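You operate a simulated robot arm through the tools that you are given. There is no shell and no other tool.

The job below is to be done with a simulated robot arm. You get a single attempt, and the scene is never put back.

JOB
Trim the 28 and 5 volt supplies back to their figures.
Fine: set the meter knob to each in turn and bring it within one part in a hundred; meter knob off at the end. Leave the other controls.
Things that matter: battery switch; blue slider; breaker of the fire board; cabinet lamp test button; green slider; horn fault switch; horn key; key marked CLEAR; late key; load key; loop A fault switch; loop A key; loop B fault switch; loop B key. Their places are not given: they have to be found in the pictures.

Only the result counts: the job must be done as asked and must still hold three seconds after the hand-in. Knocking over, shifting, dropping, spilling or breaking anything else fails it.

ROBOT AND FRAMES
A 7-joint arm with a two-finger parallel gripper, fixed in place. Base frame: the origin is on the floor under the middle of its stand, x ahead of it, y to its left, z up. Readings come in m, degrees, newtons and seconds.
It reaches about 1.479 m from its shoulder. Its first joint turns from -166.0 to 166.0 degrees. Payload 4.4 kg.
The TCP is the grasp point between the finger pads, 0.023 m short of the fingertips. In the tool frame z runs along the fingers and y along their closing line. Largest opening 0.094 m; finger width 0.038, thickness 0.01; the body of the gripper, 0.054 by 0.096 m, starts 0.039 m behind the TCP.
Orientation is that of the tool frame in the base frame, as a unit quaternion [w, x, y, z]. With the fingers straight down and closing along the base's y, the tool's x points along the base's -x, its y along +y and its z along -z.

CONTROLS
- The arm moves only by the tool jog_arm. Its argument "deltas" is a list of rows, each an object of numbers (a shift or turn left out is 0, a gripper value left out holds the last): "dx", "dy", "dz": the shift along the tool's x, y, z in m; "ax", "ay", "az": the turn, a rotation vector about the tool's x, y, z in degrees; "fingers": the finger opening in m, from 0 to 0.094. In form: [{"dx": .., "dy": .., "dz": .., "ax": .., "ay": .., "az": .., "fingers": ..}, ...]. A call has 1 to 20 rows; each row shifts and turns the commanded pose from where the row before left it, along the tool's axes as they then stand. Rows are played at 5 a second. More than 0.05 m and 8.6 degrees between two rows, or a gripper value outside its range, and nothing of the call is played. A pose out of reach is approached as far as the arm can. The call stops where the force on the tool passes 40 N (or 10 N more than at its start, if that is more) or the arm is blocked; 0.2 s more then pass. Each finger travels about 0.072 m/s and halts on what it meets, pressing with about 28 N; the grip force reading is that of the motor and also rises with nothing between the fingers. The clock runs only during rows and for 0.2 s after the last one: add rows that do not move to give the fingers time. The reply holds the time, the measured pose of the TCP, the force on the tool along the base axes, the opening and the grip force, in the units named above and with some noise, with the torque about the TCP (base axes, N m) and any sound that the robot's microphone picked up.
- Cameras (640 x 400 px; columns grow to the right, rows downward): "scene" is fixed at [0.2189, -0.5053, 1.651]; the picture's right is [0.53, -0.85, 0.00], its down [-0.33, -0.20, -0.92] and it looks along [0.79, 0.49, -0.38] (base axes); focal length 355 px, centre (320, 200). "wrist" rides on the gripper at [0.086, 0.016, -0.075] in the tool frame; the picture's right is [-0.18, 0.98, 0.00], its down [-0.58, -0.11, -0.81] and it looks along [-0.79, -0.15, 0.59] (tool axes); focal length 243 px, centre (320, 200).
- get_image(camera): a new picture of that camera. The clock stands still meanwhile.
- probe_pixels(camera, pixels): there is no depth. For up to 12 entries [column, row, z] of the newest picture of that camera ("zoom" is the newest enlarged one), the place [x, y] in the base frame at which the ray of that pixel passes the height z, good to about 0.002 m, but the place of the scene camera against the robot may be out by one fixed shift of up to 0.012 m in any direction. The clock stands still meanwhile.
- enlarge(camera, box): a new picture of the part [left, top, right, bottom] of that camera's present view, enlarged. The clock stands still meanwhile.
- hand_in(): hands the job in; it is judged then, once.

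Unless the task says otherwise, let go and move clear before handing in.

The tools are called after "Call:" as a command line: name --argument value ..., lists and objects as JSON in quotes. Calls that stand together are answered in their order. jog_arm: Moves the arm, as the interface text tells. Its arguments: {"type":"object","properties":{"deltas":{"type":"array"}},"required":["deltas"]} The other tools are called the same way: get_image (camera) takes a picture; probe_pixels (camera, pixels) gives the place at which the rays of pixels pass given heights; enlarge (camera, box) takes an enlarged picture of a part of a camera's view; hand_in () hands the job in.

At the start:

```text
time_s: 0.0
eef_pos: [0.6458, 0.0742, 1.4727]
tool_rot: [0.0, 0.0, 1.0, 0.0]
force: [-0.7, 0.1, -0.7]
wrist_torque: [-0.02, 0.0, 0.0]
grip_width: 0.094
finger_force: 0.0
```

scene: 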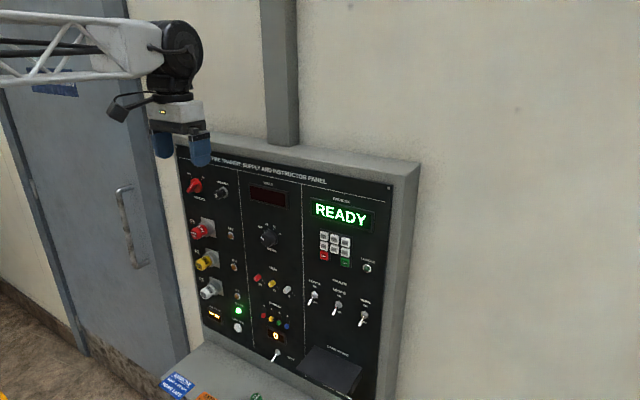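
wrist: 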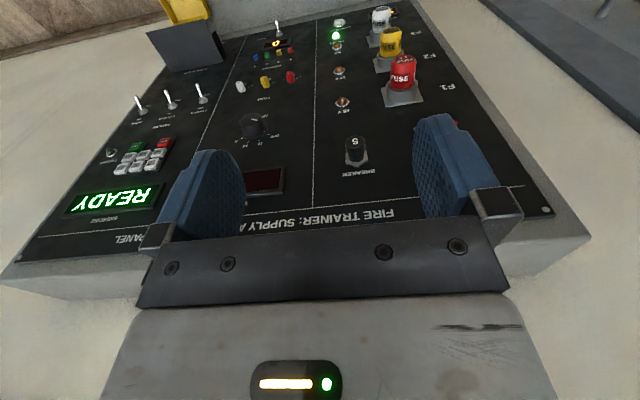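

The panel "FIRE TRAINER: SUPPLY AND INSTRUCTOR PANEL" shows in the scene view with a meter knob near (268,237), trims near (258,278)-(287,290). I'll take enlarged pictures to read the labels.

Call:
enlarge --camera "scene" --box '[170, 140, 300, 260]'

Call:
enlarge --camera "scene" --box '[180, 250, 310, 370]'

Call:
enlarge --camera "scene" --box '[290, 180, 420, 300]'

Call:
enlarge --camera "scene" --box '[150, 330, 400, 400]'

Call:
enlarge --camera "wrist" --box '[200, 0, 440, 200]'

```text
3.33 times, centred on (235, 200) of scene
```

zoom: 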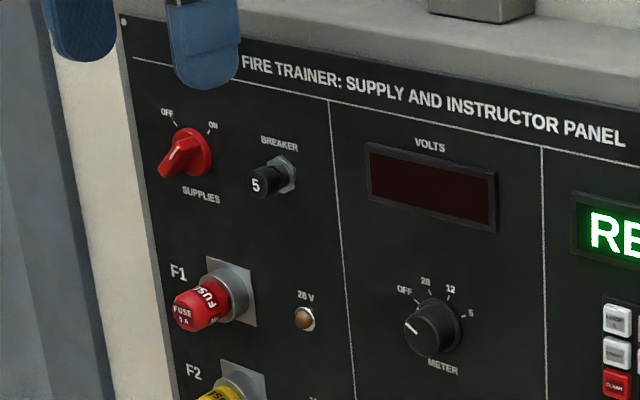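

```text
3.33 times, centred on (245, 310) of scene
```

zoom: 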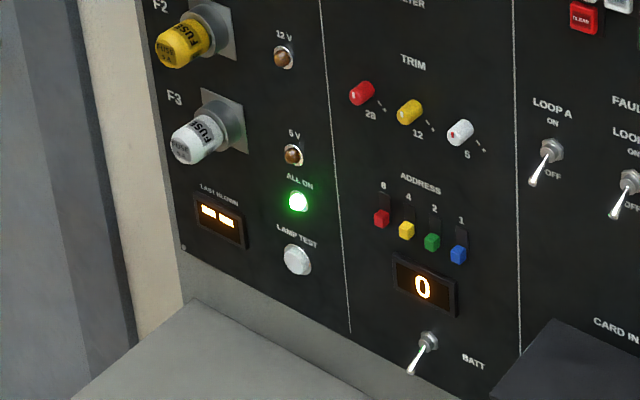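

```text
3.33 times, centred on (355, 240) of scene
```

zoom: 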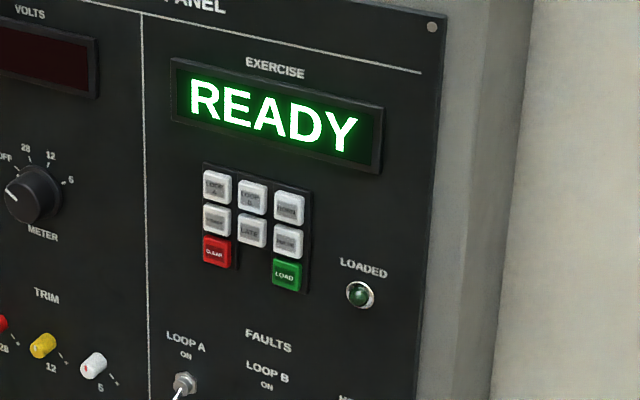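

```text
2.56 times, centred on (275, 365) of scene
```

zoom: 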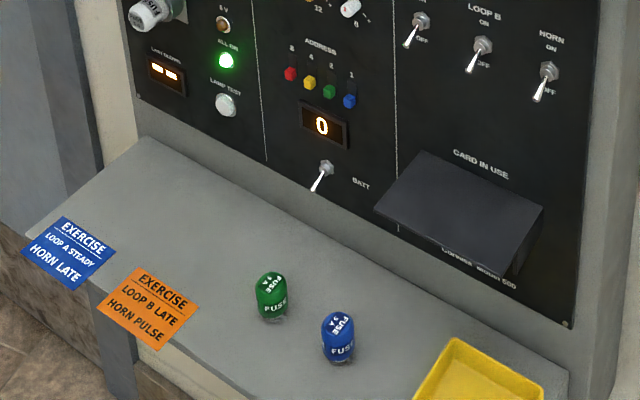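

```text
2.00 times, centred on (320, 100) of wrist
```

zoom: 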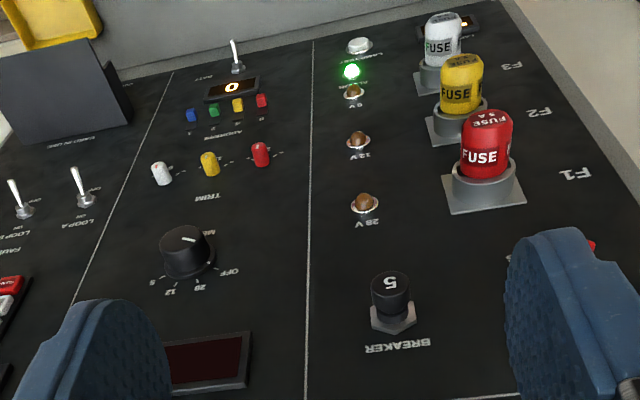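

The wrist view shows the meter knob near (253,125) and the trims near (280,82)…(290,78); the panel is about x≈0.78, facing the robot. I'll back away and turn the tool to face the panel for a better look.

Call:
jog_arm --deltas '[{"dx": 0.05}, {"dx": 0.05}, {"dx": 0.05}, {"ay": -8.5}, {"ay": -8.5}, {"ay": -8.5}, {"ay": -8.5}, {"ay": -8.5}, {"ay": -8.5}, {"ay": -8.5}, {"ay": -8.5}, {"ay": -8.5}, {"ay": -8.5}, {"ay": -5}, {}, {}]'

Call:
get_image --camera "wrist"

Call:
get_image --camera "scene"

```text
time_s: 3.4
eef_pos: [0.4957, 0.0743, 1.4724]
tool_rot: [0.707, -0.002, 0.707, 0.002]
force: [0.9, 0.1, -0.6]
wrist_torque: [-0.03, -0.01, 0.02]
grip_width: 0.0939
finger_force: 0.0
```

```text
taken
```

wrist: 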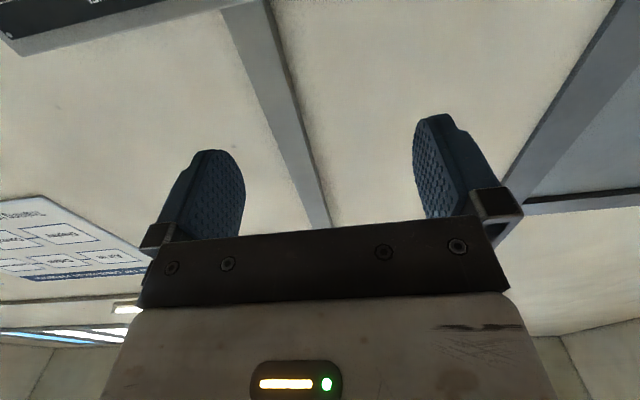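

```text
taken
```

scene: 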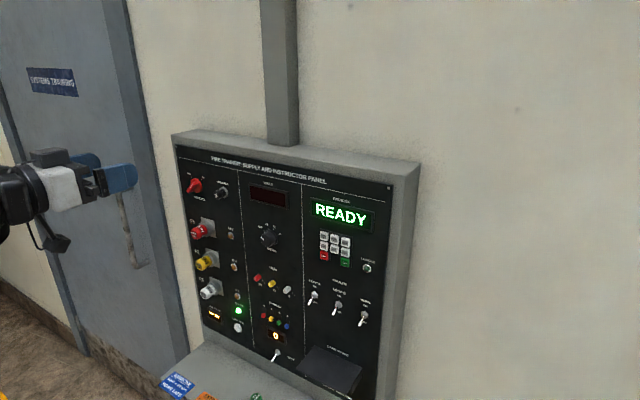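

The camera now looks up past the panel. I'll pitch partway back so the wrist camera looks straight at the panel, and check the desk location with the scene camera first.

Call:
probe_pixels --camera "scene" --pixels '[[178, 383, 0.9], [178, 383, 1.0], [200, 348, 0.9], [200, 348, 1.0], [268, 237, 1.25], [268, 237, 1.3], [276, 355, 1.05], [276, 355, 1.1], [210, 160, 1.4], [385, 187, 1.4], [385, 187, 1.35]]'

```text
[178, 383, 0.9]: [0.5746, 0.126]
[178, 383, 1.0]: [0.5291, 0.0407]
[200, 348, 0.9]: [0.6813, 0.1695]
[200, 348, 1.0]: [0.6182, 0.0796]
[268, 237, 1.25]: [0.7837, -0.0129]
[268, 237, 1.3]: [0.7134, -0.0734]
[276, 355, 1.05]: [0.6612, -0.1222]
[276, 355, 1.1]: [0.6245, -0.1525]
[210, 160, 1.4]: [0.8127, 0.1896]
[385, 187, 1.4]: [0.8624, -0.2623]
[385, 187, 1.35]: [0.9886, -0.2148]
```

The desk seems to be near z≈0.9 and the panel spans y from about 0.17 to -0.25. I'll move to a survey pose with the wrist camera facing the meter/trim section.

Call:
jog_arm --deltas '[{"dx": 0.04, "dy": -0.0183, "dz": -0.0083}, {"dx": 0.04, "dy": -0.0183, "dz": -0.0083}, {"dx": 0.04, "dy": -0.0183, "dz": -0.0083}, {"dx": 0.04, "dy": -0.0183, "dz": -0.0083}, {"dx": 0.04, "dy": -0.0183, "dz": -0.0083}, {"dx": 0.04, "dy": -0.0183, "dz": -0.0083}, {"ay": 7.8571}, {"ay": 7.8571}, {"ay": 7.8571}, {"ay": 7.8571}, {"ay": 7.8571}, {"ay": 7.8571}, {"ay": 7.8571}, {}, {}]'

Call:
get_image --camera "wrist"

Call:
get_image --camera "scene"

```text
time_s: 6.6
eef_pos: [0.4445, 0.0052, 1.246]
tool_rot: [0.467, 0.007, 0.884, -0.01]
force: [1.0, -0.5, -0.4]
wrist_torque: [0.02, 0.0, 0.01]
grip_width: 0.094
finger_force: 0.1
out of reach, approached as far as the arm can: row 4, 5, 6, 9, 10, 11, 12, 13
```

```text
taken
```

wrist: 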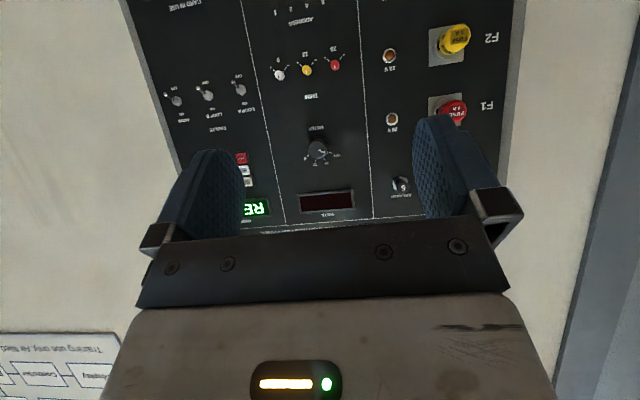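

```text
taken
```

scene: 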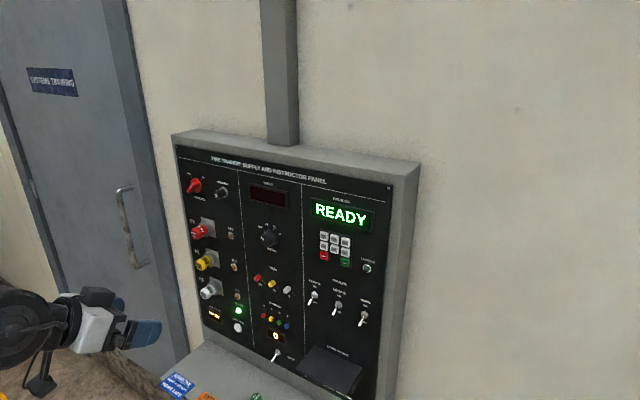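

Several rows were out of reach (too folded near the base), and the pose is now (0.444, 0.005, 1.246). I'll hold for a moment to see where the commanded pose ends up, and enlarge the wrist view.

Call:
jog_arm --deltas '[{}, {}]'

Call:
enlarge --camera "wrist" --box '[240, 0, 400, 100]'

Call:
enlarge --camera "wrist" --box '[240, 100, 400, 200]'

```text
time_s: 7.2
eef_pos: [0.4445, 0.0055, 1.2457]
tool_rot: [0.466, 0.006, 0.885, -0.011]
force: [-0.6, 0.3, 0.7]
wrist_torque: [0.02, 0.01, -0.02]
grip_width: 0.0941
finger_force: 0.0
```

```text
4.00 times, centred on (320, 50) of wrist
```

zoom: 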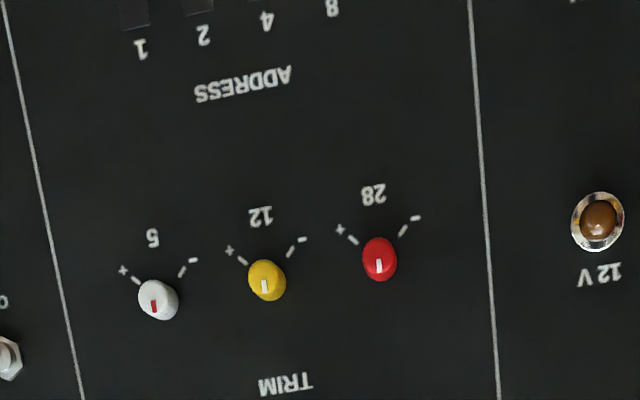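

```text
4.00 times, centred on (320, 150) of wrist
```

zoom: 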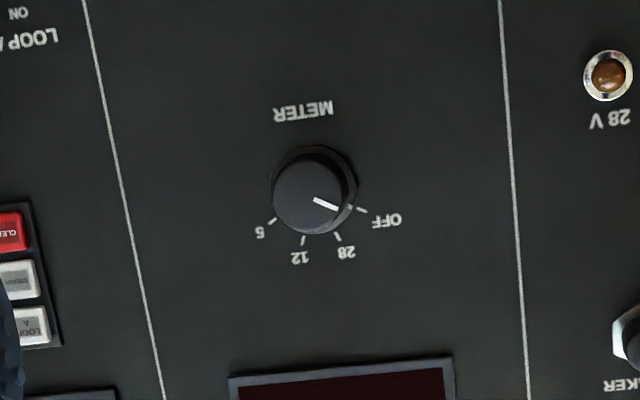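

Clear view: trims at zoom (379,260) red 28, (267,280) yellow 12, (158,300) white 5, all pointing up with + clockwise; meter knob at zoom2 (310,195) pointing at OFF with 28/12/5 each about 40° clockwise. I'll probe rays of these features from this view for triangulation.

Call:
probe_pixels --camera "wrist" --pixels '[[334.75, 65, 1.15], [334.75, 65, 1.25], [279.5, 75, 1.15], [279.5, 75, 1.25], [317, 149.25, 1.25], [317, 149.25, 1.35], [330.5, 152.5, 1.25], [330.5, 152.5, 1.35], [392, 118.75, 1.2], [392, 118.75, 1.3], [389.5, 55, 1.15], [389.5, 55, 1.25]]'

Call:
enlarge --camera "wrist" --box '[240, 0, 400, 100]'

Call:
enlarge --camera "scene" --box '[220, 220, 310, 300]'

```text
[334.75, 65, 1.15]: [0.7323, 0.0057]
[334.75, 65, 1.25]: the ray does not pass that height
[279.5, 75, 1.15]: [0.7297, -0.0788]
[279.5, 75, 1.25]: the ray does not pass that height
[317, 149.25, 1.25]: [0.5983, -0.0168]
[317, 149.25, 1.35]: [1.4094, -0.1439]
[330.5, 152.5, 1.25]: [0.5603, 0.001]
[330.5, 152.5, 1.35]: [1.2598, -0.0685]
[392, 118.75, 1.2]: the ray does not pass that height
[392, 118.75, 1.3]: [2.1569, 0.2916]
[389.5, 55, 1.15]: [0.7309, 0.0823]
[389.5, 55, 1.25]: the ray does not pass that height
```

```text
4.00 times, centred on (320, 50) of wrist
```

zoom: 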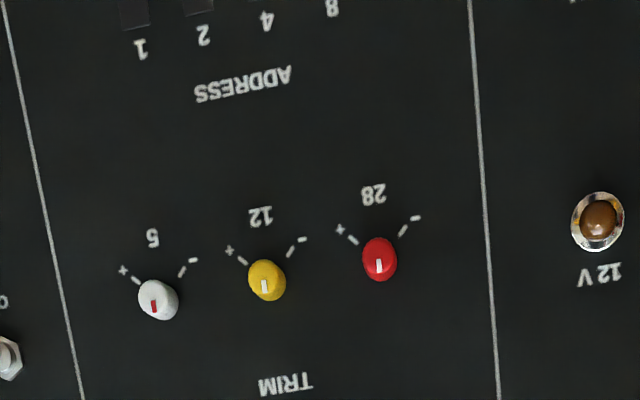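

```text
5.00 times, centred on (265, 260) of scene
```

zoom: 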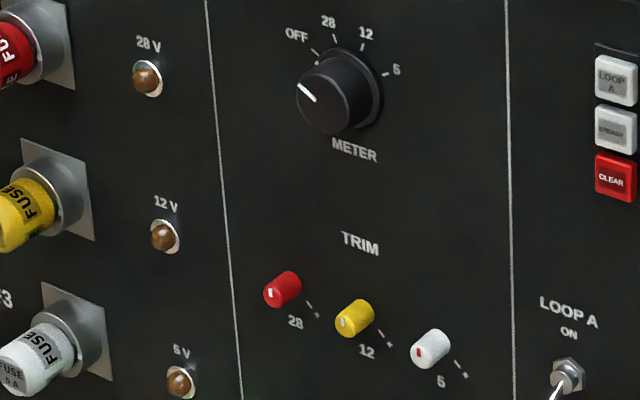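

The knobs triangulate to roughly: trims at z≈1.147 with y≈0.003 (28), -0.040 (12), -0.083 (5); meter knob at y≈-0.040, z≈1.266, tips around x≈0.74. I'll make a small forward move first to learn what the commanded pose is after the out-of-reach rows.

Call:
jog_arm --deltas '[{"dx": -0.028, "dz": 0.041}, {"dx": -0.028, "dz": 0.041}, {}, {}]'

```text
time_s: 8.2
eef_pos: [0.5415, 0.0146, 1.2374]
tool_rot: [0.437, -0.007, 0.899, 0.008]
force: [0.3, 0.0, -0.6]
wrist_torque: [0.01, 0.0, -0.01]
grip_width: 0.0941
finger_force: 0.0
```

The command now matches a reachable pose (0.5415, 0.0146, 1.2374), pitch about 52°. I'll turn the rest of the way to face the panel squarely.

Call:
jog_arm --deltas '[{"ay": -7.64}, {"ay": -7.64}, {"ay": -7.64}, {"ay": -7.64}, {"ay": -7.64}, {}, {}]'

Call:
get_image --camera "wrist"

Call:
get_image --camera "scene"

```text
time_s: 10.0
eef_pos: [0.5766, 0.0196, 1.1705]
tool_rot: [0.64, -0.012, 0.768, 0.018]
force: [0.1, -0.3, 0.4]
wrist_torque: [0.03, 0.03, -0.01]
grip_width: 0.0938
finger_force: 0.0
out of reach, approached as far as the arm can: row 5
stopped in row 7: the arm was blocked; the commanded pose is now the measured one
```

```text
taken
```

wrist: 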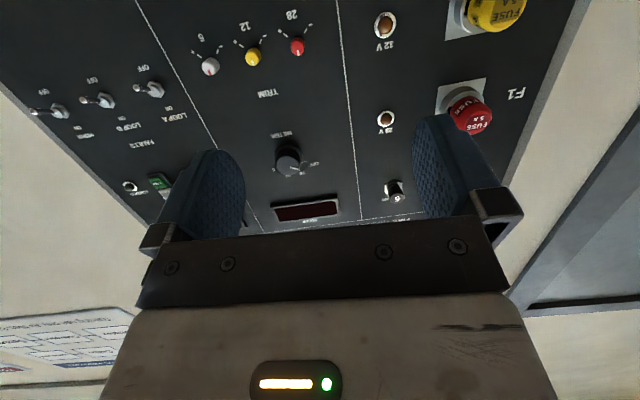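

```text
taken
```

scene: 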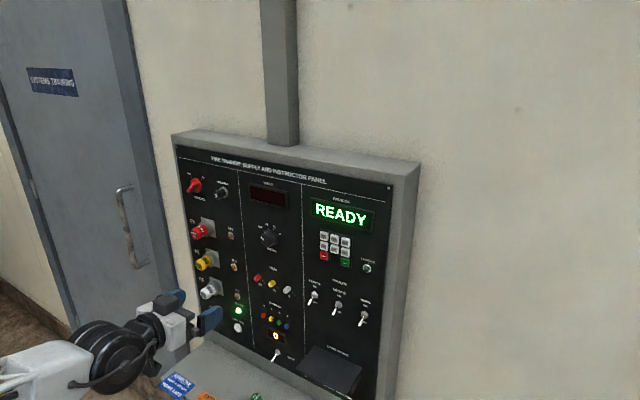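

The arm was blocked while folded close in (pose now (0.577, 0.020, 1.171)); the views show clear space ahead. I'll go up and forward toward the meter knob, narrow the fingers, then level out, where the arm is less folded.

Call:
jog_arm --deltas '[{"dx": -0.0272, "dy": -0.0155, "dz": 0.0142, "fingers": 0.06}, {"dx": -0.0272, "dy": -0.0155, "dz": 0.0142}, {"dx": -0.0272, "dy": -0.0155, "dz": 0.0142}, {"dx": -0.0272, "dy": -0.0155, "dz": 0.0142}, {}, {}]'

Call:
get_image --camera "scene"

```text
time_s: 11.4
eef_pos: [0.6551, -0.0418, 1.2681]
tool_rot: [0.641, -0.012, 0.767, 0.018]
force: [0.3, 0.3, -0.6]
wrist_torque: [-0.01, 0.02, -0.01]
grip_width: 0.0602
finger_force: 0.0
```

```text
taken
```

scene: 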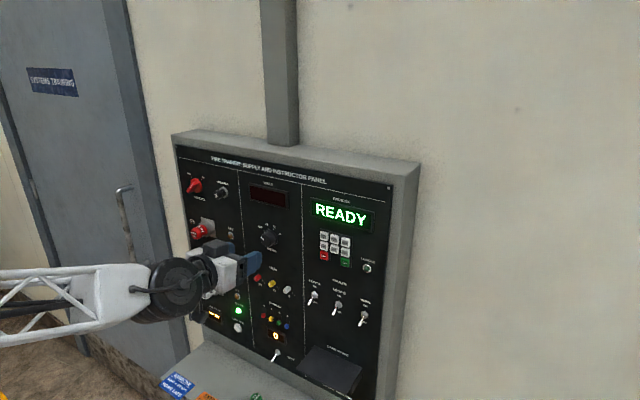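

Reached (0.655, -0.042, 1.268) cleanly with the meter display visible to the scene camera. Now level the tool to square with the panel.

Call:
jog_arm --deltas '[{"ax": 1.23, "ay": -5.1}, {"ax": 1.23, "ay": -5.1}, {}, {}]'

Call:
get_image --camera "wrist"

Call:
get_image --camera "scene"

```text
time_s: 12.4
eef_pos: [0.6551, -0.0407, 1.2676]
tool_rot: [0.707, 0.004, 0.708, 0.003]
force: [0.3, -0.6, 0.0]
wrist_torque: [0.02, -0.05, -0.02]
grip_width: 0.0599
finger_force: 0.1
```

```text
taken
```

wrist: 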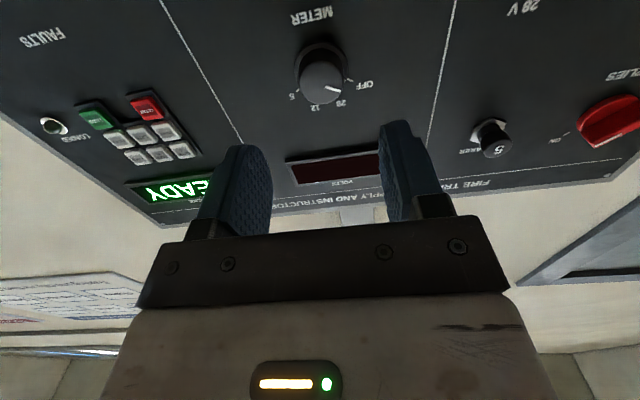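

```text
taken
```

scene: 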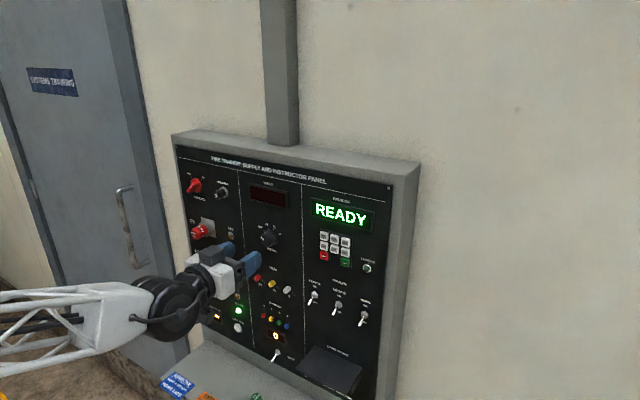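

Now square to the panel at (0.655, -0.041, 1.268); the meter knob is at wrist (321,75). I'll enlarge to measure the knob and panel depth from this second view.

Call:
enlarge --camera "wrist" --box '[240, 0, 400, 100]'

Call:
enlarge --camera "scene" --box '[220, 180, 310, 260]'

```text
4.00 times, centred on (320, 50) of wrist
```

zoom: 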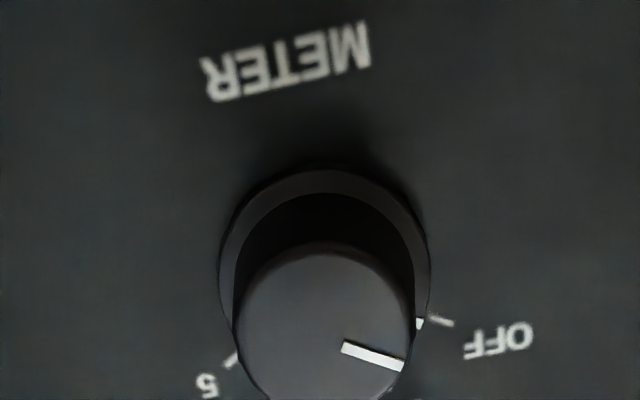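

```text
5.00 times, centred on (265, 220) of scene
```

zoom: 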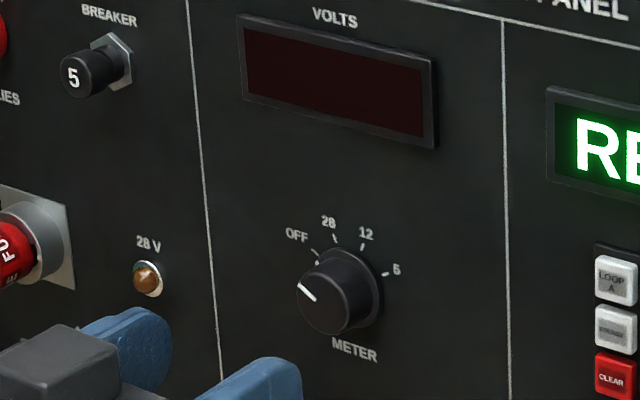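

From two views the panel surface is at x≈0.758 (vertical), and the meter knob (about 29 mm across, tip at x≈0.74) is centred near y=-0.040, z=1.264. I'll approach to just short of it and check the alignment.

Call:
jog_arm --deltas '[{"dx": 0.002, "dy": 0.0005, "dz": 0.02, "fingers": 0.056}, {"dx": 0.002, "dy": 0.0005, "dz": 0.02}, {}, {}]'

Call:
get_image --camera "wrist"

Call:
enlarge --camera "scene" --box '[220, 180, 310, 260]'

```text
time_s: 13.4
eef_pos: [0.6963, -0.0396, 1.2643]
tool_rot: [0.706, 0.004, 0.708, 0.002]
force: [-0.9, 0.7, -0.3]
wrist_torque: [-0.02, -0.02, 0.04]
grip_width: 0.0562
finger_force: 0.0
```

```text
taken
```

wrist: 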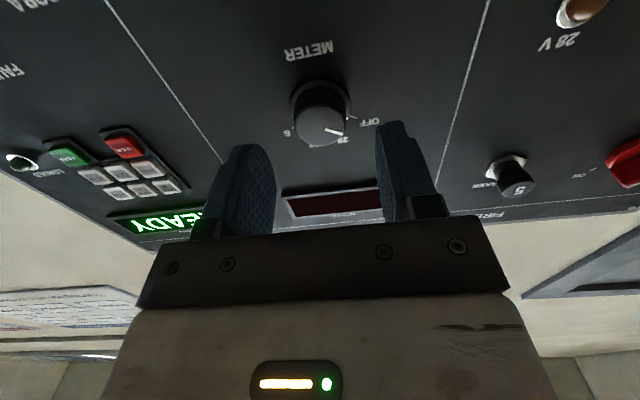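

```text
5.00 times, centred on (265, 220) of scene
```

zoom: 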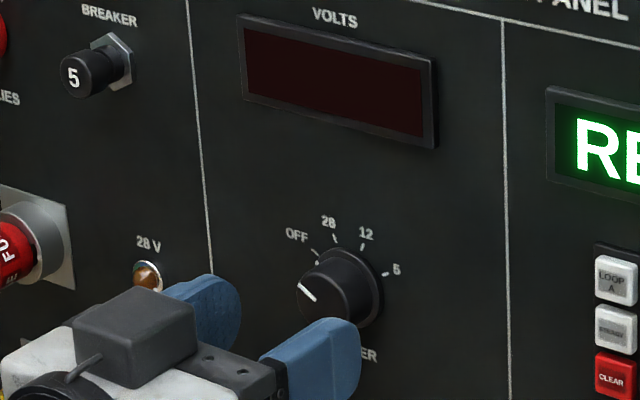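

The tool axis at the knob's front plane projects to about (320,123) and the knob face is at (321,126), so it's centred. I'll advance so the tips straddle the knob just short of its skirt, and close.

Call:
jog_arm --deltas '[{"dz": 0.0145}, {"dz": 0.0145}, {}, {"fingers": 0.04}, {}]'

Call:
enlarge --camera "wrist" --box '[220, 90, 420, 215]'

Call:
enlarge --camera "scene" --box '[220, 180, 310, 260]'

```text
time_s: 14.6
eef_pos: [0.7241, -0.039, 1.2653]
tool_rot: [0.707, 0.003, 0.708, 0.002]
force: [-0.2, 0.2, 1.0]
wrist_torque: [0.01, 0.0, 0.02]
grip_width: 0.0401
finger_force: 0.0
```

```text
3.20 times, centred on (320, 152) of wrist
```

zoom: 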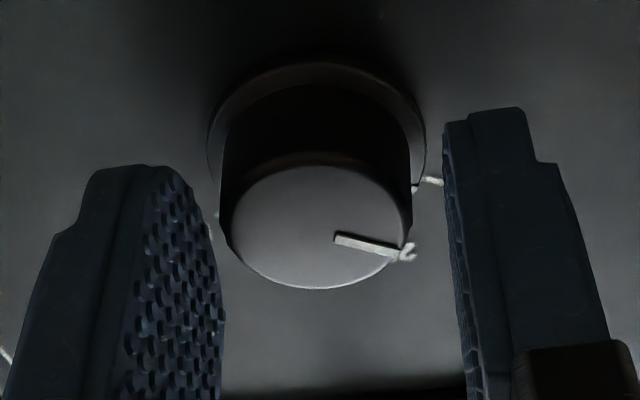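

```text
5.00 times, centred on (265, 220) of scene
```

zoom: 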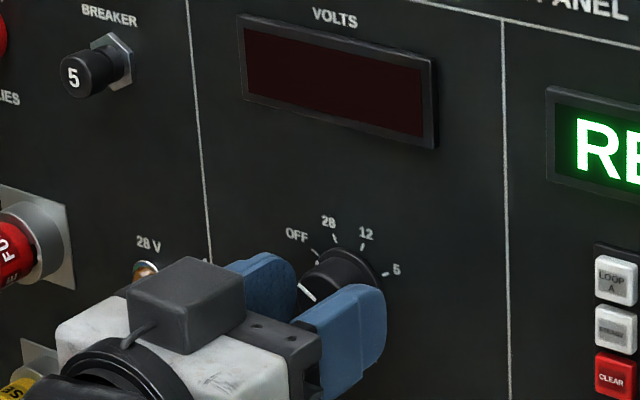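

The fingers straddle the knob evenly. I'll close on it and check the grip before turning.

Call:
jog_arm --deltas '[{"fingers": 0.015}, {}, {}]'

```text
time_s: 15.4
eef_pos: [0.7238, -0.0407, 1.2644]
tool_rot: [0.706, 0.004, 0.708, 0.002]
force: [2.3, -19.8, 0.1]
wrist_torque: [0.02, 0.02, -0.51]
grip_width: 0.0301
finger_force: 44.7
```

Gripped at 0.030 m, with -20 N sideways, meaning the tool should shift about 2 mm toward -y. I'll relieve that.

Call:
jog_arm --deltas '[{"dy": -0.0015}, {}]'

```text
time_s: 16.0
eef_pos: [0.7242, -0.0394, 1.2652]
tool_rot: [0.706, 0.002, 0.708, 0.002]
force: [15.2, 11.7, -4.9]
wrist_torque: [-0.02, 0.22, 0.32]
grip_width: 0.0299
finger_force: 45.2
```

Force changed to +12 N sideways, so about 0.5 mm back; then I'll turn the knob +40° toward 28.

Call:
jog_arm --deltas '[{"dy": 0.0004}, {"az": 8}, {"az": 8}, {"az": 8}, {"az": 8}, {"az": 8}, {}]'

Call:
enlarge --camera "scene" --box '[220, 180, 310, 260]'

```text
time_s: 17.6
eef_pos: [0.7238, -0.0403, 1.2645]
tool_rot: [0.663, 0.245, 0.663, 0.245]
force: [-4.1, 29.5, 13.9]
wrist_torque: [-0.03, -0.15, 0.78]
grip_width: 0.0302
finger_force: 44.6
```

```text
5.00 times, centred on (265, 220) of scene
```

zoom: 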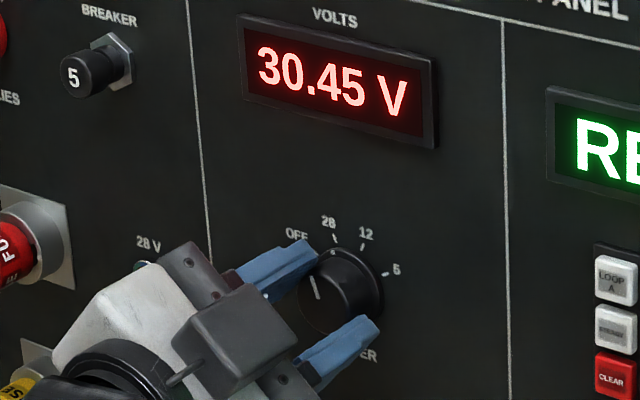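

The meter now reads 30.45 V on the 28 position. I'll let go, back off, and confirm it holds.

Call:
jog_arm --deltas '[{"fingers": 0.05}, {}, {"dz": -0.03}, {"dz": -0.03}, {}]'

Call:
enlarge --camera "scene" --box '[220, 180, 310, 300]'

Call:
get_image --camera "wrist"

```text
time_s: 18.8
eef_pos: [0.6628, -0.0393, 1.2643]
tool_rot: [0.663, 0.245, 0.664, 0.244]
force: [0.4, -0.9, 0.7]
wrist_torque: [0.01, 0.01, -0.01]
grip_width: 0.0499
finger_force: 0.0
```

```text
3.33 times, centred on (265, 240) of scene
```

zoom: 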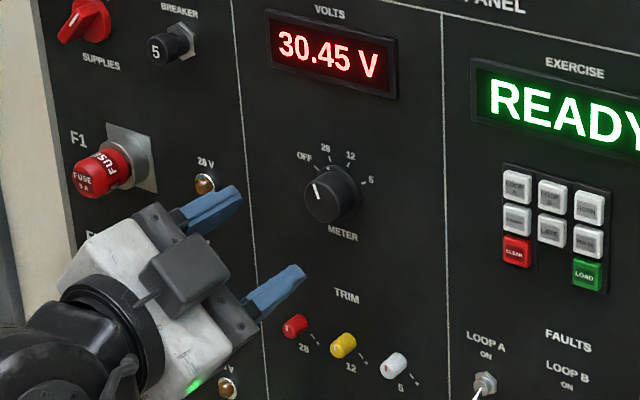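

```text
taken
```

wrist: 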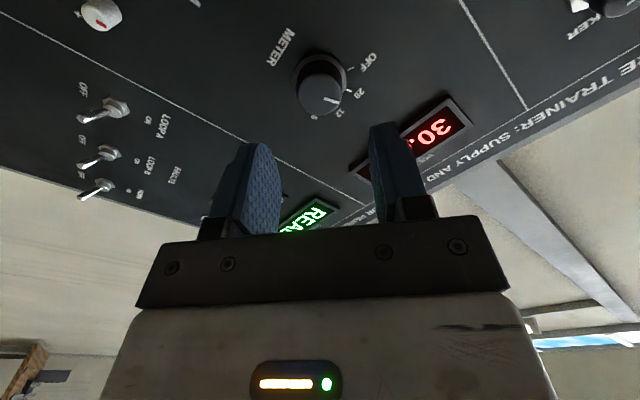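

The knob shows 28 and 30.45 V holds after release. Now down to the 28 trim (red), stopping short of it to check alignment.

Call:
jog_arm --deltas '[{"dx": 0.0392, "dy": -0.0144}, {"dx": 0.0392, "dy": -0.0144, "fingers": 0.03}, {"dx": 0.0392, "dy": -0.0144}, {}, {}]'

Call:
get_image --camera "wrist"

Call:
enlarge --camera "scene" --box '[220, 180, 310, 300]'

```text
time_s: 20.0
eef_pos: [0.6645, 0.0041, 1.1457]
tool_rot: [0.663, 0.245, 0.664, 0.244]
force: [0.0, 0.2, -1.0]
wrist_torque: [0.03, 0.0, -0.01]
grip_width: 0.0303
finger_force: 0.2
```

```text
taken
```

wrist: 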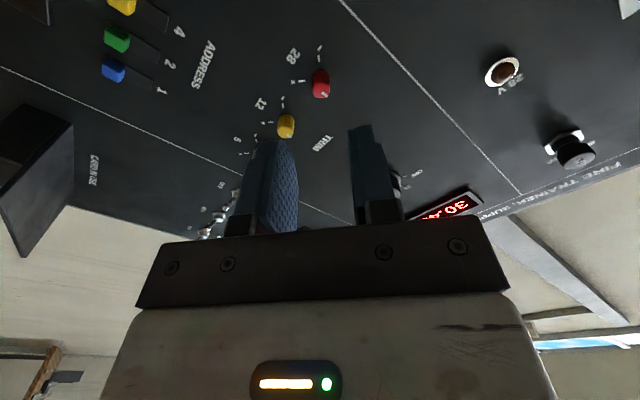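

```text
3.33 times, centred on (265, 240) of scene
```

zoom: 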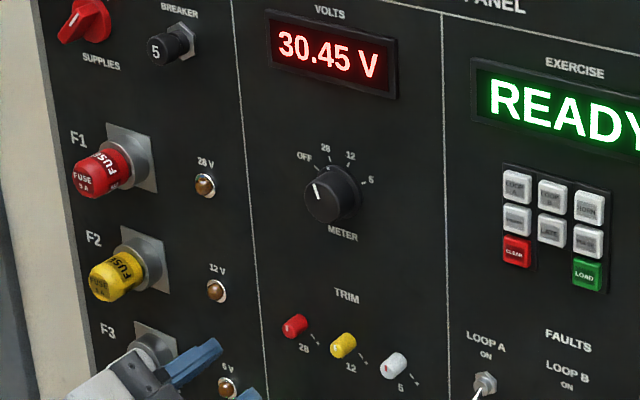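

The red trim sits on the tool axis at wrist (321,85). I'll enlarge to check it and view the whole scene for clearance to F3.

Call:
enlarge --camera "wrist" --box '[260, 40, 400, 128]'

Call:
get_image --camera "scene"

```text
4.55 times, centred on (330, 84) of wrist
```

zoom: 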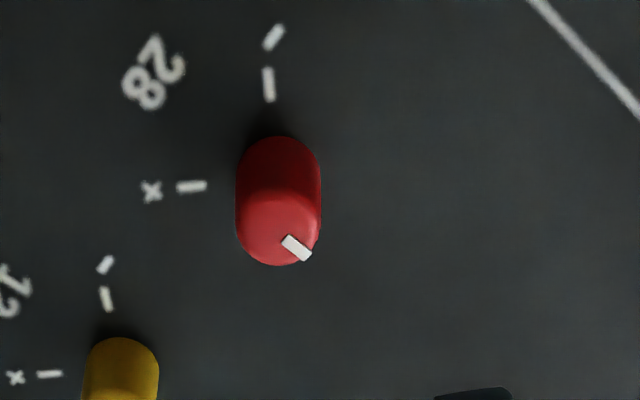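

```text
taken
```

scene: 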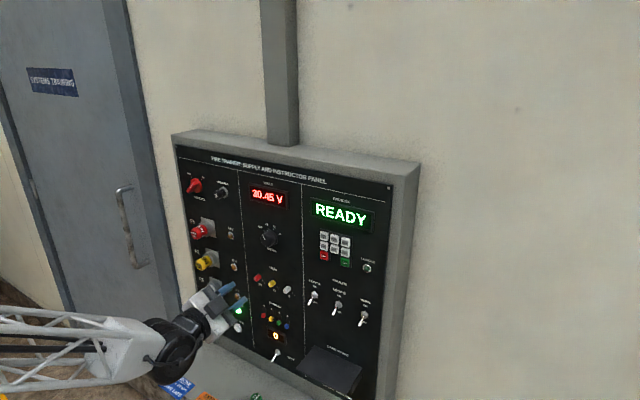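

The red trim is on the tool axis (front face at x≈0.743, about 12.5 mm across, base on the panel at 0.758), and F3 is clear. I'll advance so the tips straddle it.

Call:
jog_arm --deltas '[{"dz": 0.022}, {"dz": 0.022}, {"dz": 0.02}, {}]'

Call:
enlarge --camera "wrist" --box '[240, 100, 400, 200]'

Call:
enlarge --camera "scene" --box '[190, 180, 310, 340]'

```text
time_s: 21.0
eef_pos: [0.7273, 0.0031, 1.1477]
tool_rot: [0.663, 0.245, 0.664, 0.243]
force: [-1.0, 0.1, 0.1]
wrist_torque: [0.01, 0.0, 0.0]
grip_width: 0.03
finger_force: 0.1
```

```text
4.00 times, centred on (320, 150) of wrist
```

zoom: 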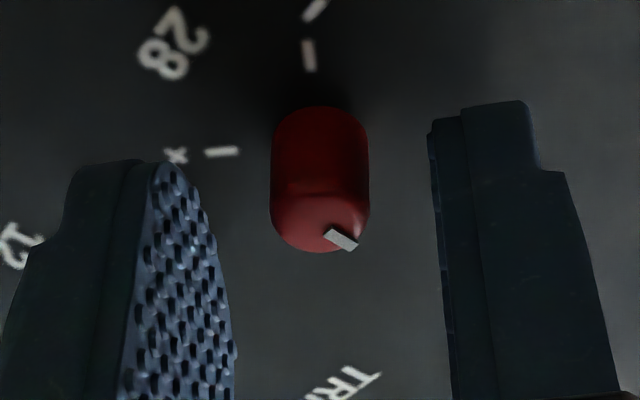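

```text
2.50 times, centred on (250, 260) of scene
```

zoom: 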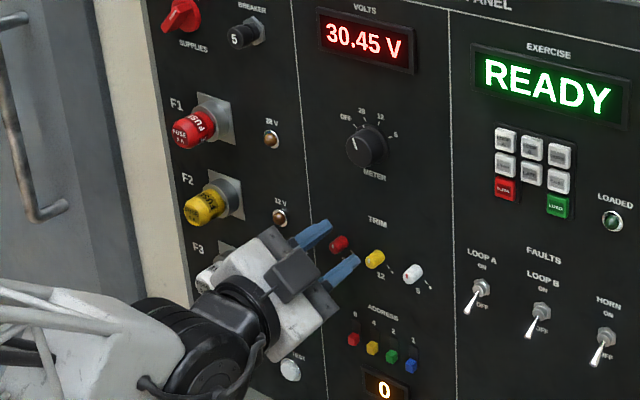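

The tips straddle the red trim evenly. I'll close on it.

Call:
jog_arm --deltas '[{"fingers": 0.004}, {}, {}]'

Call:
enlarge --camera "scene" --box '[190, 180, 310, 340]'

```text
time_s: 21.8
eef_pos: [0.7279, 0.0014, 1.1484]
tool_rot: [0.663, 0.245, 0.664, 0.244]
force: [4.8, 10.0, 5.5]
wrist_torque: [0.02, -0.08, 0.24]
grip_width: 0.0119
finger_force: 44.9
```

```text
2.50 times, centred on (250, 260) of scene
```

zoom: 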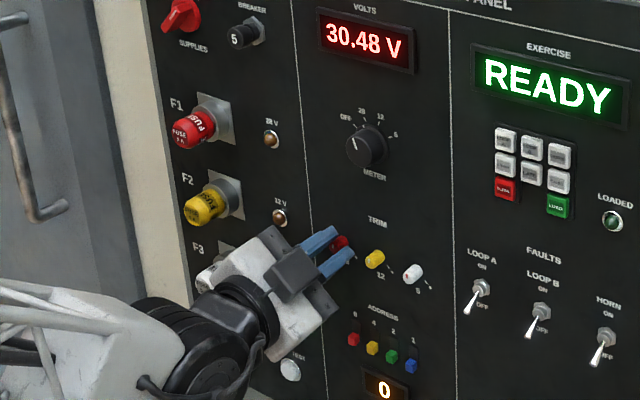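

Gripped at 0.012 m, side force about 11 N, the meter reads 30.48 V. I'll turn counter-clockwise 8° and read the response.

Call:
jog_arm --deltas '[{"az": -8}, {}]'

Call:
enlarge --camera "scene" --box '[190, 180, 310, 340]'

```text
time_s: 22.4
eef_pos: [0.7289, 0.0028, 1.1481]
tool_rot: [0.679, 0.198, 0.679, 0.197]
force: [5.1, 22.7, 13.0]
wrist_torque: [0.06, -0.18, 0.59]
grip_width: 0.0121
finger_force: 45.3
```

```text
2.50 times, centred on (250, 260) of scene
```

zoom: 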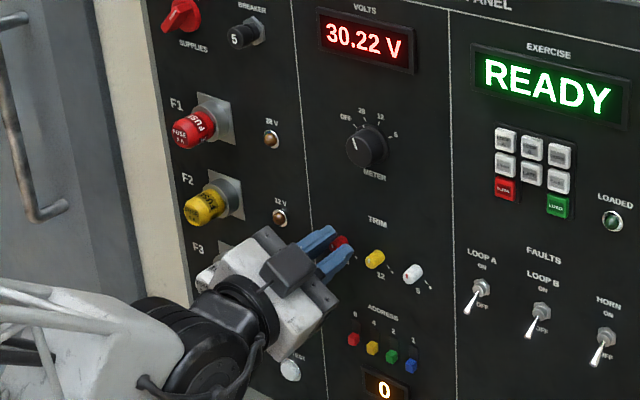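

The response is about -0.26 V per 8°, so roughly 68° more counter-clockwise. I'll relieve the 26 N side load with a 1 mm shift and keep turning in small batches.

Call:
jog_arm --deltas '[{"dy": 0.001}, {"az": -8}, {"az": -8}, {}]'

Call:
enlarge --camera "scene" --box '[190, 180, 310, 340]'

```text
time_s: 23.4
eef_pos: [0.7279, 0.0047, 1.1479]
tool_rot: [0.7, 0.1, 0.7, 0.1]
force: [-6.7, 21.0, 18.9]
wrist_torque: [0.1, -0.3, 0.49]
grip_width: 0.012
finger_force: 44.3
```

```text
2.50 times, centred on (250, 260) of scene
```

zoom: 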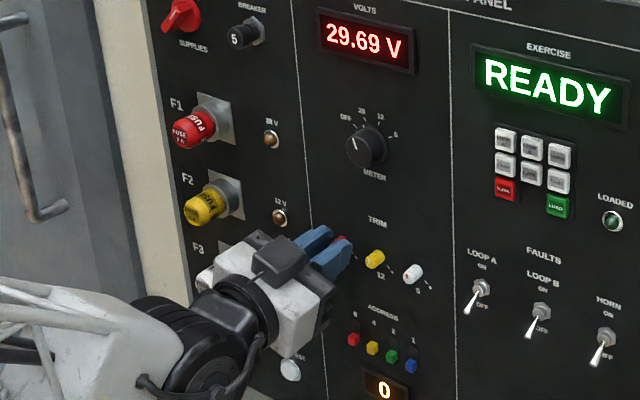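

29.69 V after 24°, a steady 0.033 V/deg, so about 51° remain. I'll relieve the side load again and continue.

Call:
jog_arm --deltas '[{"dx": -0.0006, "dy": 0.0011}, {"az": -8}, {"az": -8}, {}]'

Call:
enlarge --camera "scene" --box '[190, 180, 310, 340]'

```text
time_s: 24.4
eef_pos: [0.7267, 0.004, 1.1472]
tool_rot: [0.707, 0.003, 0.708, 0.001]
force: [12.3, 19.1, 14.7]
wrist_torque: [0.1, -0.37, 0.47]
grip_width: 0.0122
finger_force: 44.5
```

```text
2.50 times, centred on (250, 260) of scene
```

zoom: 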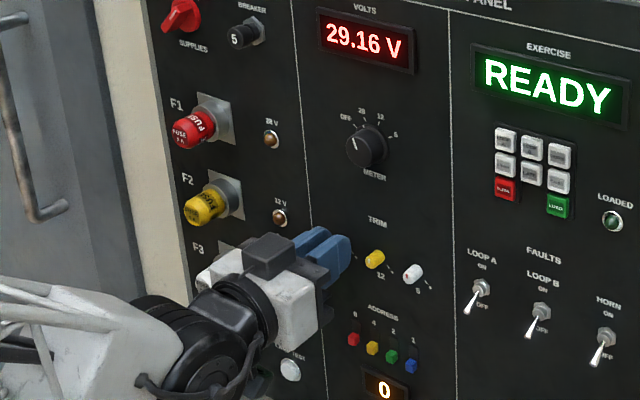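

29.16 V with the tool now at zero roll; about 35° more. Continue with another small relief.

Call:
jog_arm --deltas '[{"dx": -0.0007, "dy": 0.0009}, {"az": -8}, {"az": -8}, {}]'

Call:
enlarge --camera "scene" --box '[190, 180, 310, 340]'

```text
time_s: 25.4
eef_pos: [0.7276, 0.0058, 1.1484]
tool_rot: [0.7, -0.096, 0.701, -0.097]
force: [15.5, 13.7, 16.9]
wrist_torque: [0.04, -0.41, 0.35]
grip_width: 0.0121
finger_force: 44.7
```

```text
2.50 times, centred on (250, 260) of scene
```

zoom: 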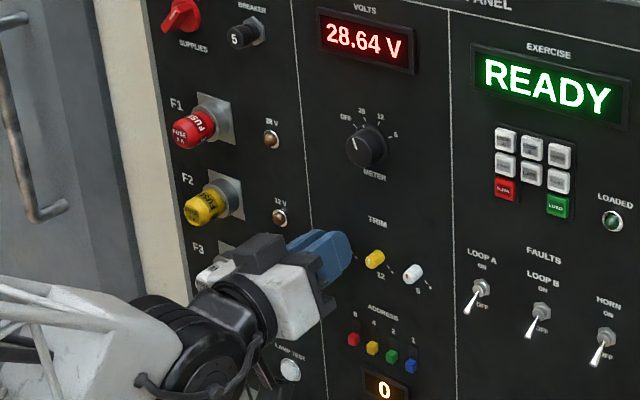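

28.64 V; about 19.5° to go.

Call:
jog_arm --deltas '[{"dx": -0.0009, "dy": 0.0004, "dz": 0.0005}, {"az": -8}, {"az": -8}, {"az": -3.5}, {}]'

Call:
enlarge --camera "scene" --box '[190, 180, 310, 340]'

```text
time_s: 26.6
eef_pos: [0.7282, 0.0077, 1.1473]
tool_rot: [0.673, -0.212, 0.676, -0.214]
force: [1.3, 3.0, 1.1]
wrist_torque: [0.05, -0.1, 0.13]
grip_width: 0.0122
finger_force: 44.6
```

```text
2.50 times, centred on (250, 260) of scene
```

zoom: 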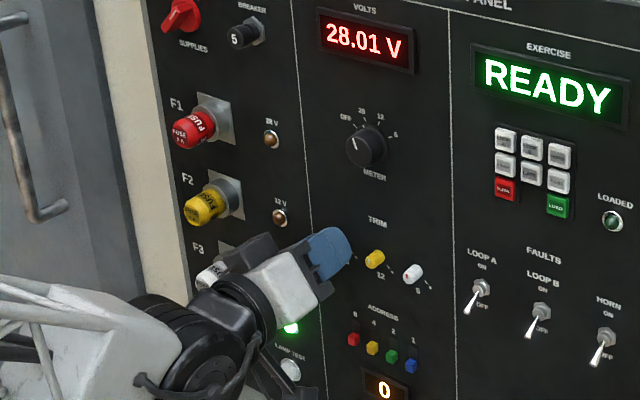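

The meter reads 28.01 V with nearly no load on the tool. I'll release gently and back off, then check the reading.

Call:
jog_arm --deltas '[{"fingers": 0.03}, {}, {"dz": -0.03}, {"dz": -0.03}, {}]'

Call:
enlarge --camera "scene" --box '[190, 180, 310, 340]'

Call:
get_image --camera "wrist"

```text
time_s: 27.8
eef_pos: [0.6693, 0.0053, 1.1483]
tool_rot: [0.674, -0.212, 0.675, -0.214]
force: [0.3, -0.1, 0.3]
wrist_torque: [0.0, -0.02, -0.01]
grip_width: 0.0301
finger_force: 0.0
```

```text
2.50 times, centred on (250, 260) of scene
```

zoom: 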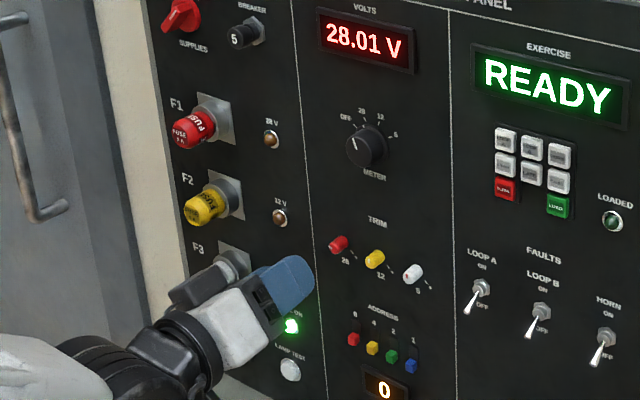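

```text
taken
```

wrist: 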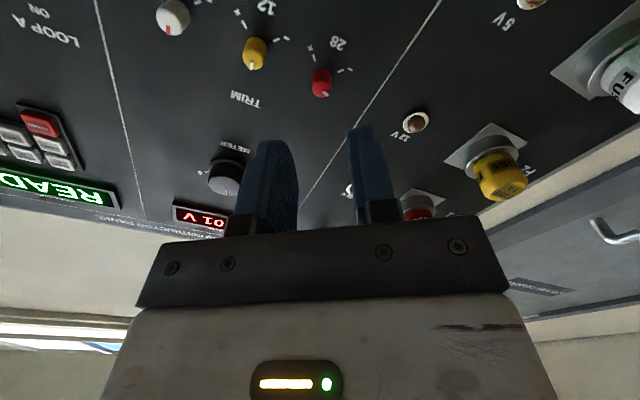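

28.01 V holds after release. Now back up to the meter knob, fingers open to 0.05, stopping short to check alignment.

Call:
jog_arm --deltas '[{"dx": -0.0231, "dy": -0.0346}, {"dx": -0.0231, "dy": -0.0346, "fingers": 0.046}, {"dx": -0.0231, "dy": -0.0346}, {}, {}]'

Call:
enlarge --camera "wrist" --box '[240, 40, 400, 140]'

Call:
get_image --camera "scene"

```text
time_s: 29.0
eef_pos: [0.6697, -0.0389, 1.265]
tool_rot: [0.674, -0.213, 0.675, -0.213]
force: [-0.5, 0.4, 0.7]
wrist_torque: [0.0, -0.01, -0.04]
grip_width: 0.046
finger_force: 0.0
```

```text
4.00 times, centred on (320, 90) of wrist
```

zoom: 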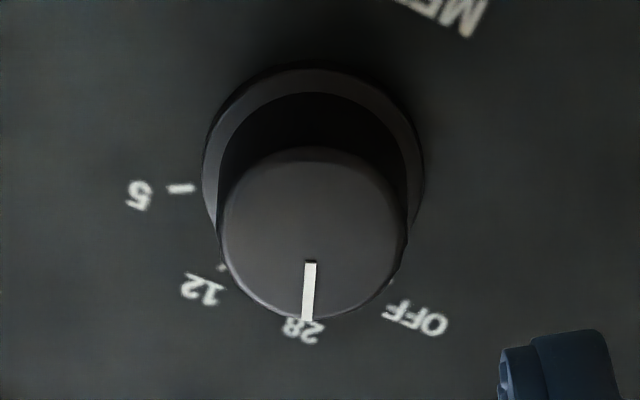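

```text
taken
```

scene: 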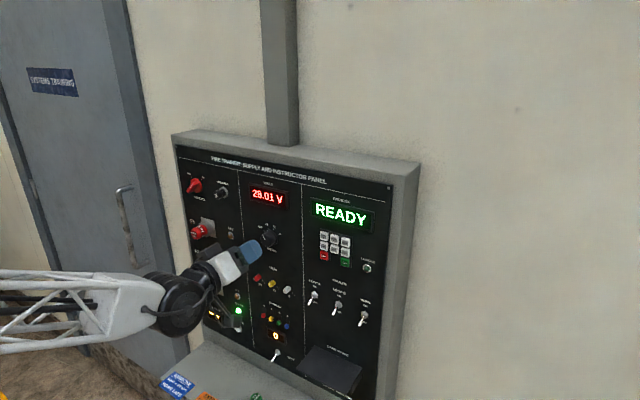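

The knob face centre is at about wrist (318,99) versus the tool axis (320,99), so I'll shift 1 mm and advance to straddle it.

Call:
jog_arm --deltas '[{"dy": -0.001, "dz": 0.0182}, {"dz": 0.0182}, {"dz": 0.0182}, {}]'

Call:
enlarge --camera "wrist" --box '[220, 90, 420, 215]'

```text
time_s: 30.0
eef_pos: [0.7233, -0.0397, 1.2649]
tool_rot: [0.673, -0.213, 0.675, -0.213]
force: [0.0, 0.0, 1.0]
wrist_torque: [0.04, -0.01, 0.03]
grip_width: 0.0459
finger_force: 0.1
```

```text
3.20 times, centred on (320, 152) of wrist
```

zoom: 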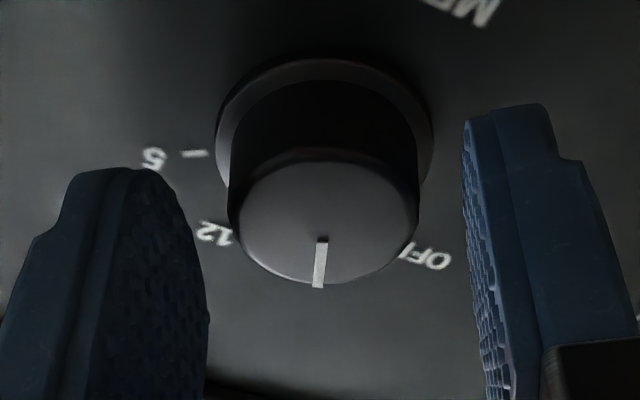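

The knob sits evenly between the pads. I'll close and check the side force.

Call:
jog_arm --deltas '[{"fingers": 0.015}, {}, {}]'

```text
time_s: 30.8
eef_pos: [0.722, -0.0398, 1.2654]
tool_rot: [0.673, -0.212, 0.675, -0.214]
force: [4.9, 9.9, -5.0]
wrist_torque: [0.02, 0.04, 0.22]
grip_width: 0.03
finger_force: 44.9
```

Gripped with about 11 N side load. I'll turn +40° to pass 12, then check loads.

Call:
jog_arm --deltas '[{"dy": 0.0003}, {"az": 8}, {"az": 8}, {"az": 8}, {"az": 8}, {"az": 8}, {}]'

Call:
enlarge --camera "scene" --box '[190, 180, 310, 340]'

```text
time_s: 32.5
eef_pos: [0.7228, -0.0407, 1.2651]
tool_rot: [0.705, 0.032, 0.708, 0.03]
force: [0.5, 10.6, 0.5]
wrist_torque: [0.05, -0.04, 0.26]
grip_width: 0.03
finger_force: 44.9
stopped in row 7: the force on the tool passed its limit at 40 N (the readings are from after the stop); the commanded pose is now the measured one
```

```text
2.50 times, centred on (250, 260) of scene
```

zoom: 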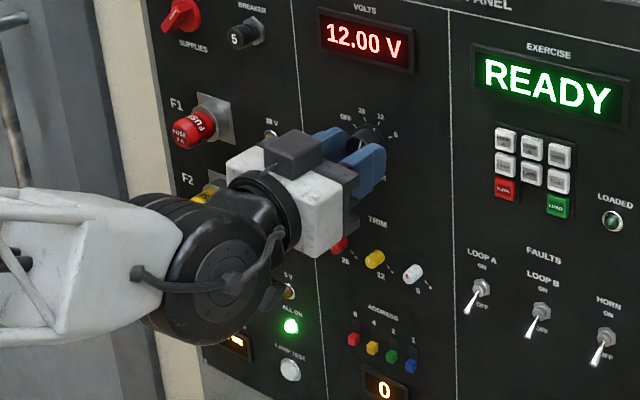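

The meter passed to 12 (12.00 V, fine as is). Load is down to about 11 N; continue in smaller batches toward 5.

Call:
jog_arm --deltas '[{"dy": 0.0006}, {"az": 8}, {"az": 8}, {}]'

```text
time_s: 33.5
eef_pos: [0.7221, -0.0401, 1.2644]
tool_rot: [0.694, 0.13, 0.696, 0.129]
force: [17.5, 1.9, 1.1]
wrist_torque: [0.0, -0.1, -0.04]
grip_width: 0.0301
finger_force: 45.4
```

Call:
jog_arm --deltas '[{"dz": 0.0006}, {"az": 8}, {"az": 8}, {}]'

Call:
enlarge --camera "scene" --box '[190, 180, 310, 340]'

```text
time_s: 34.5
eef_pos: [0.7228, -0.0395, 1.2647]
tool_rot: [0.67, 0.225, 0.671, 0.224]
force: [-25.3, -6.7, -0.2]
wrist_torque: [0.02, -0.08, -0.08]
grip_width: 0.0303
finger_force: 45.1
```

```text
2.50 times, centred on (250, 260) of scene
```

zoom: 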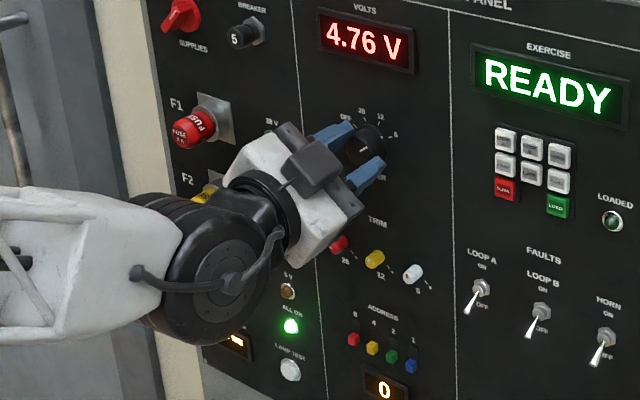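

The meter reads 4.76 V on the 5 position; I'm about 8° short of the full 80°, so I'll finish the turn to seat it in its detent.

Call:
jog_arm --deltas '[{"dz": -0.0008}, {"az": 7}, {}]'

Call:
enlarge --camera "scene" --box '[190, 180, 310, 340]'

```text
time_s: 35.3
eef_pos: [0.7229, -0.0389, 1.2646]
tool_rot: [0.654, 0.265, 0.657, 0.265]
force: [13.6, 8.3, -1.6]
wrist_torque: [0.04, 0.22, 0.34]
grip_width: 0.0302
finger_force: 44.9
```

```text
2.50 times, centred on (250, 260) of scene
```

zoom: 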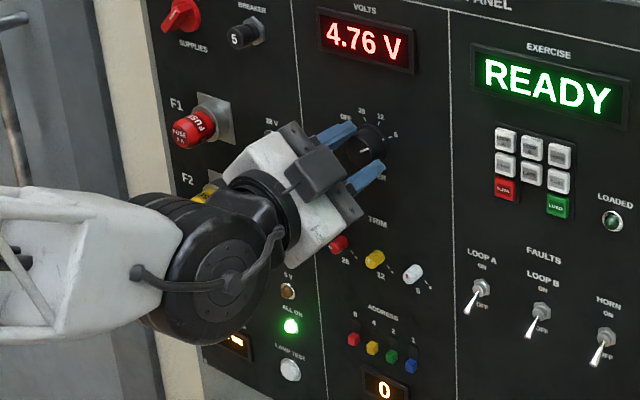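

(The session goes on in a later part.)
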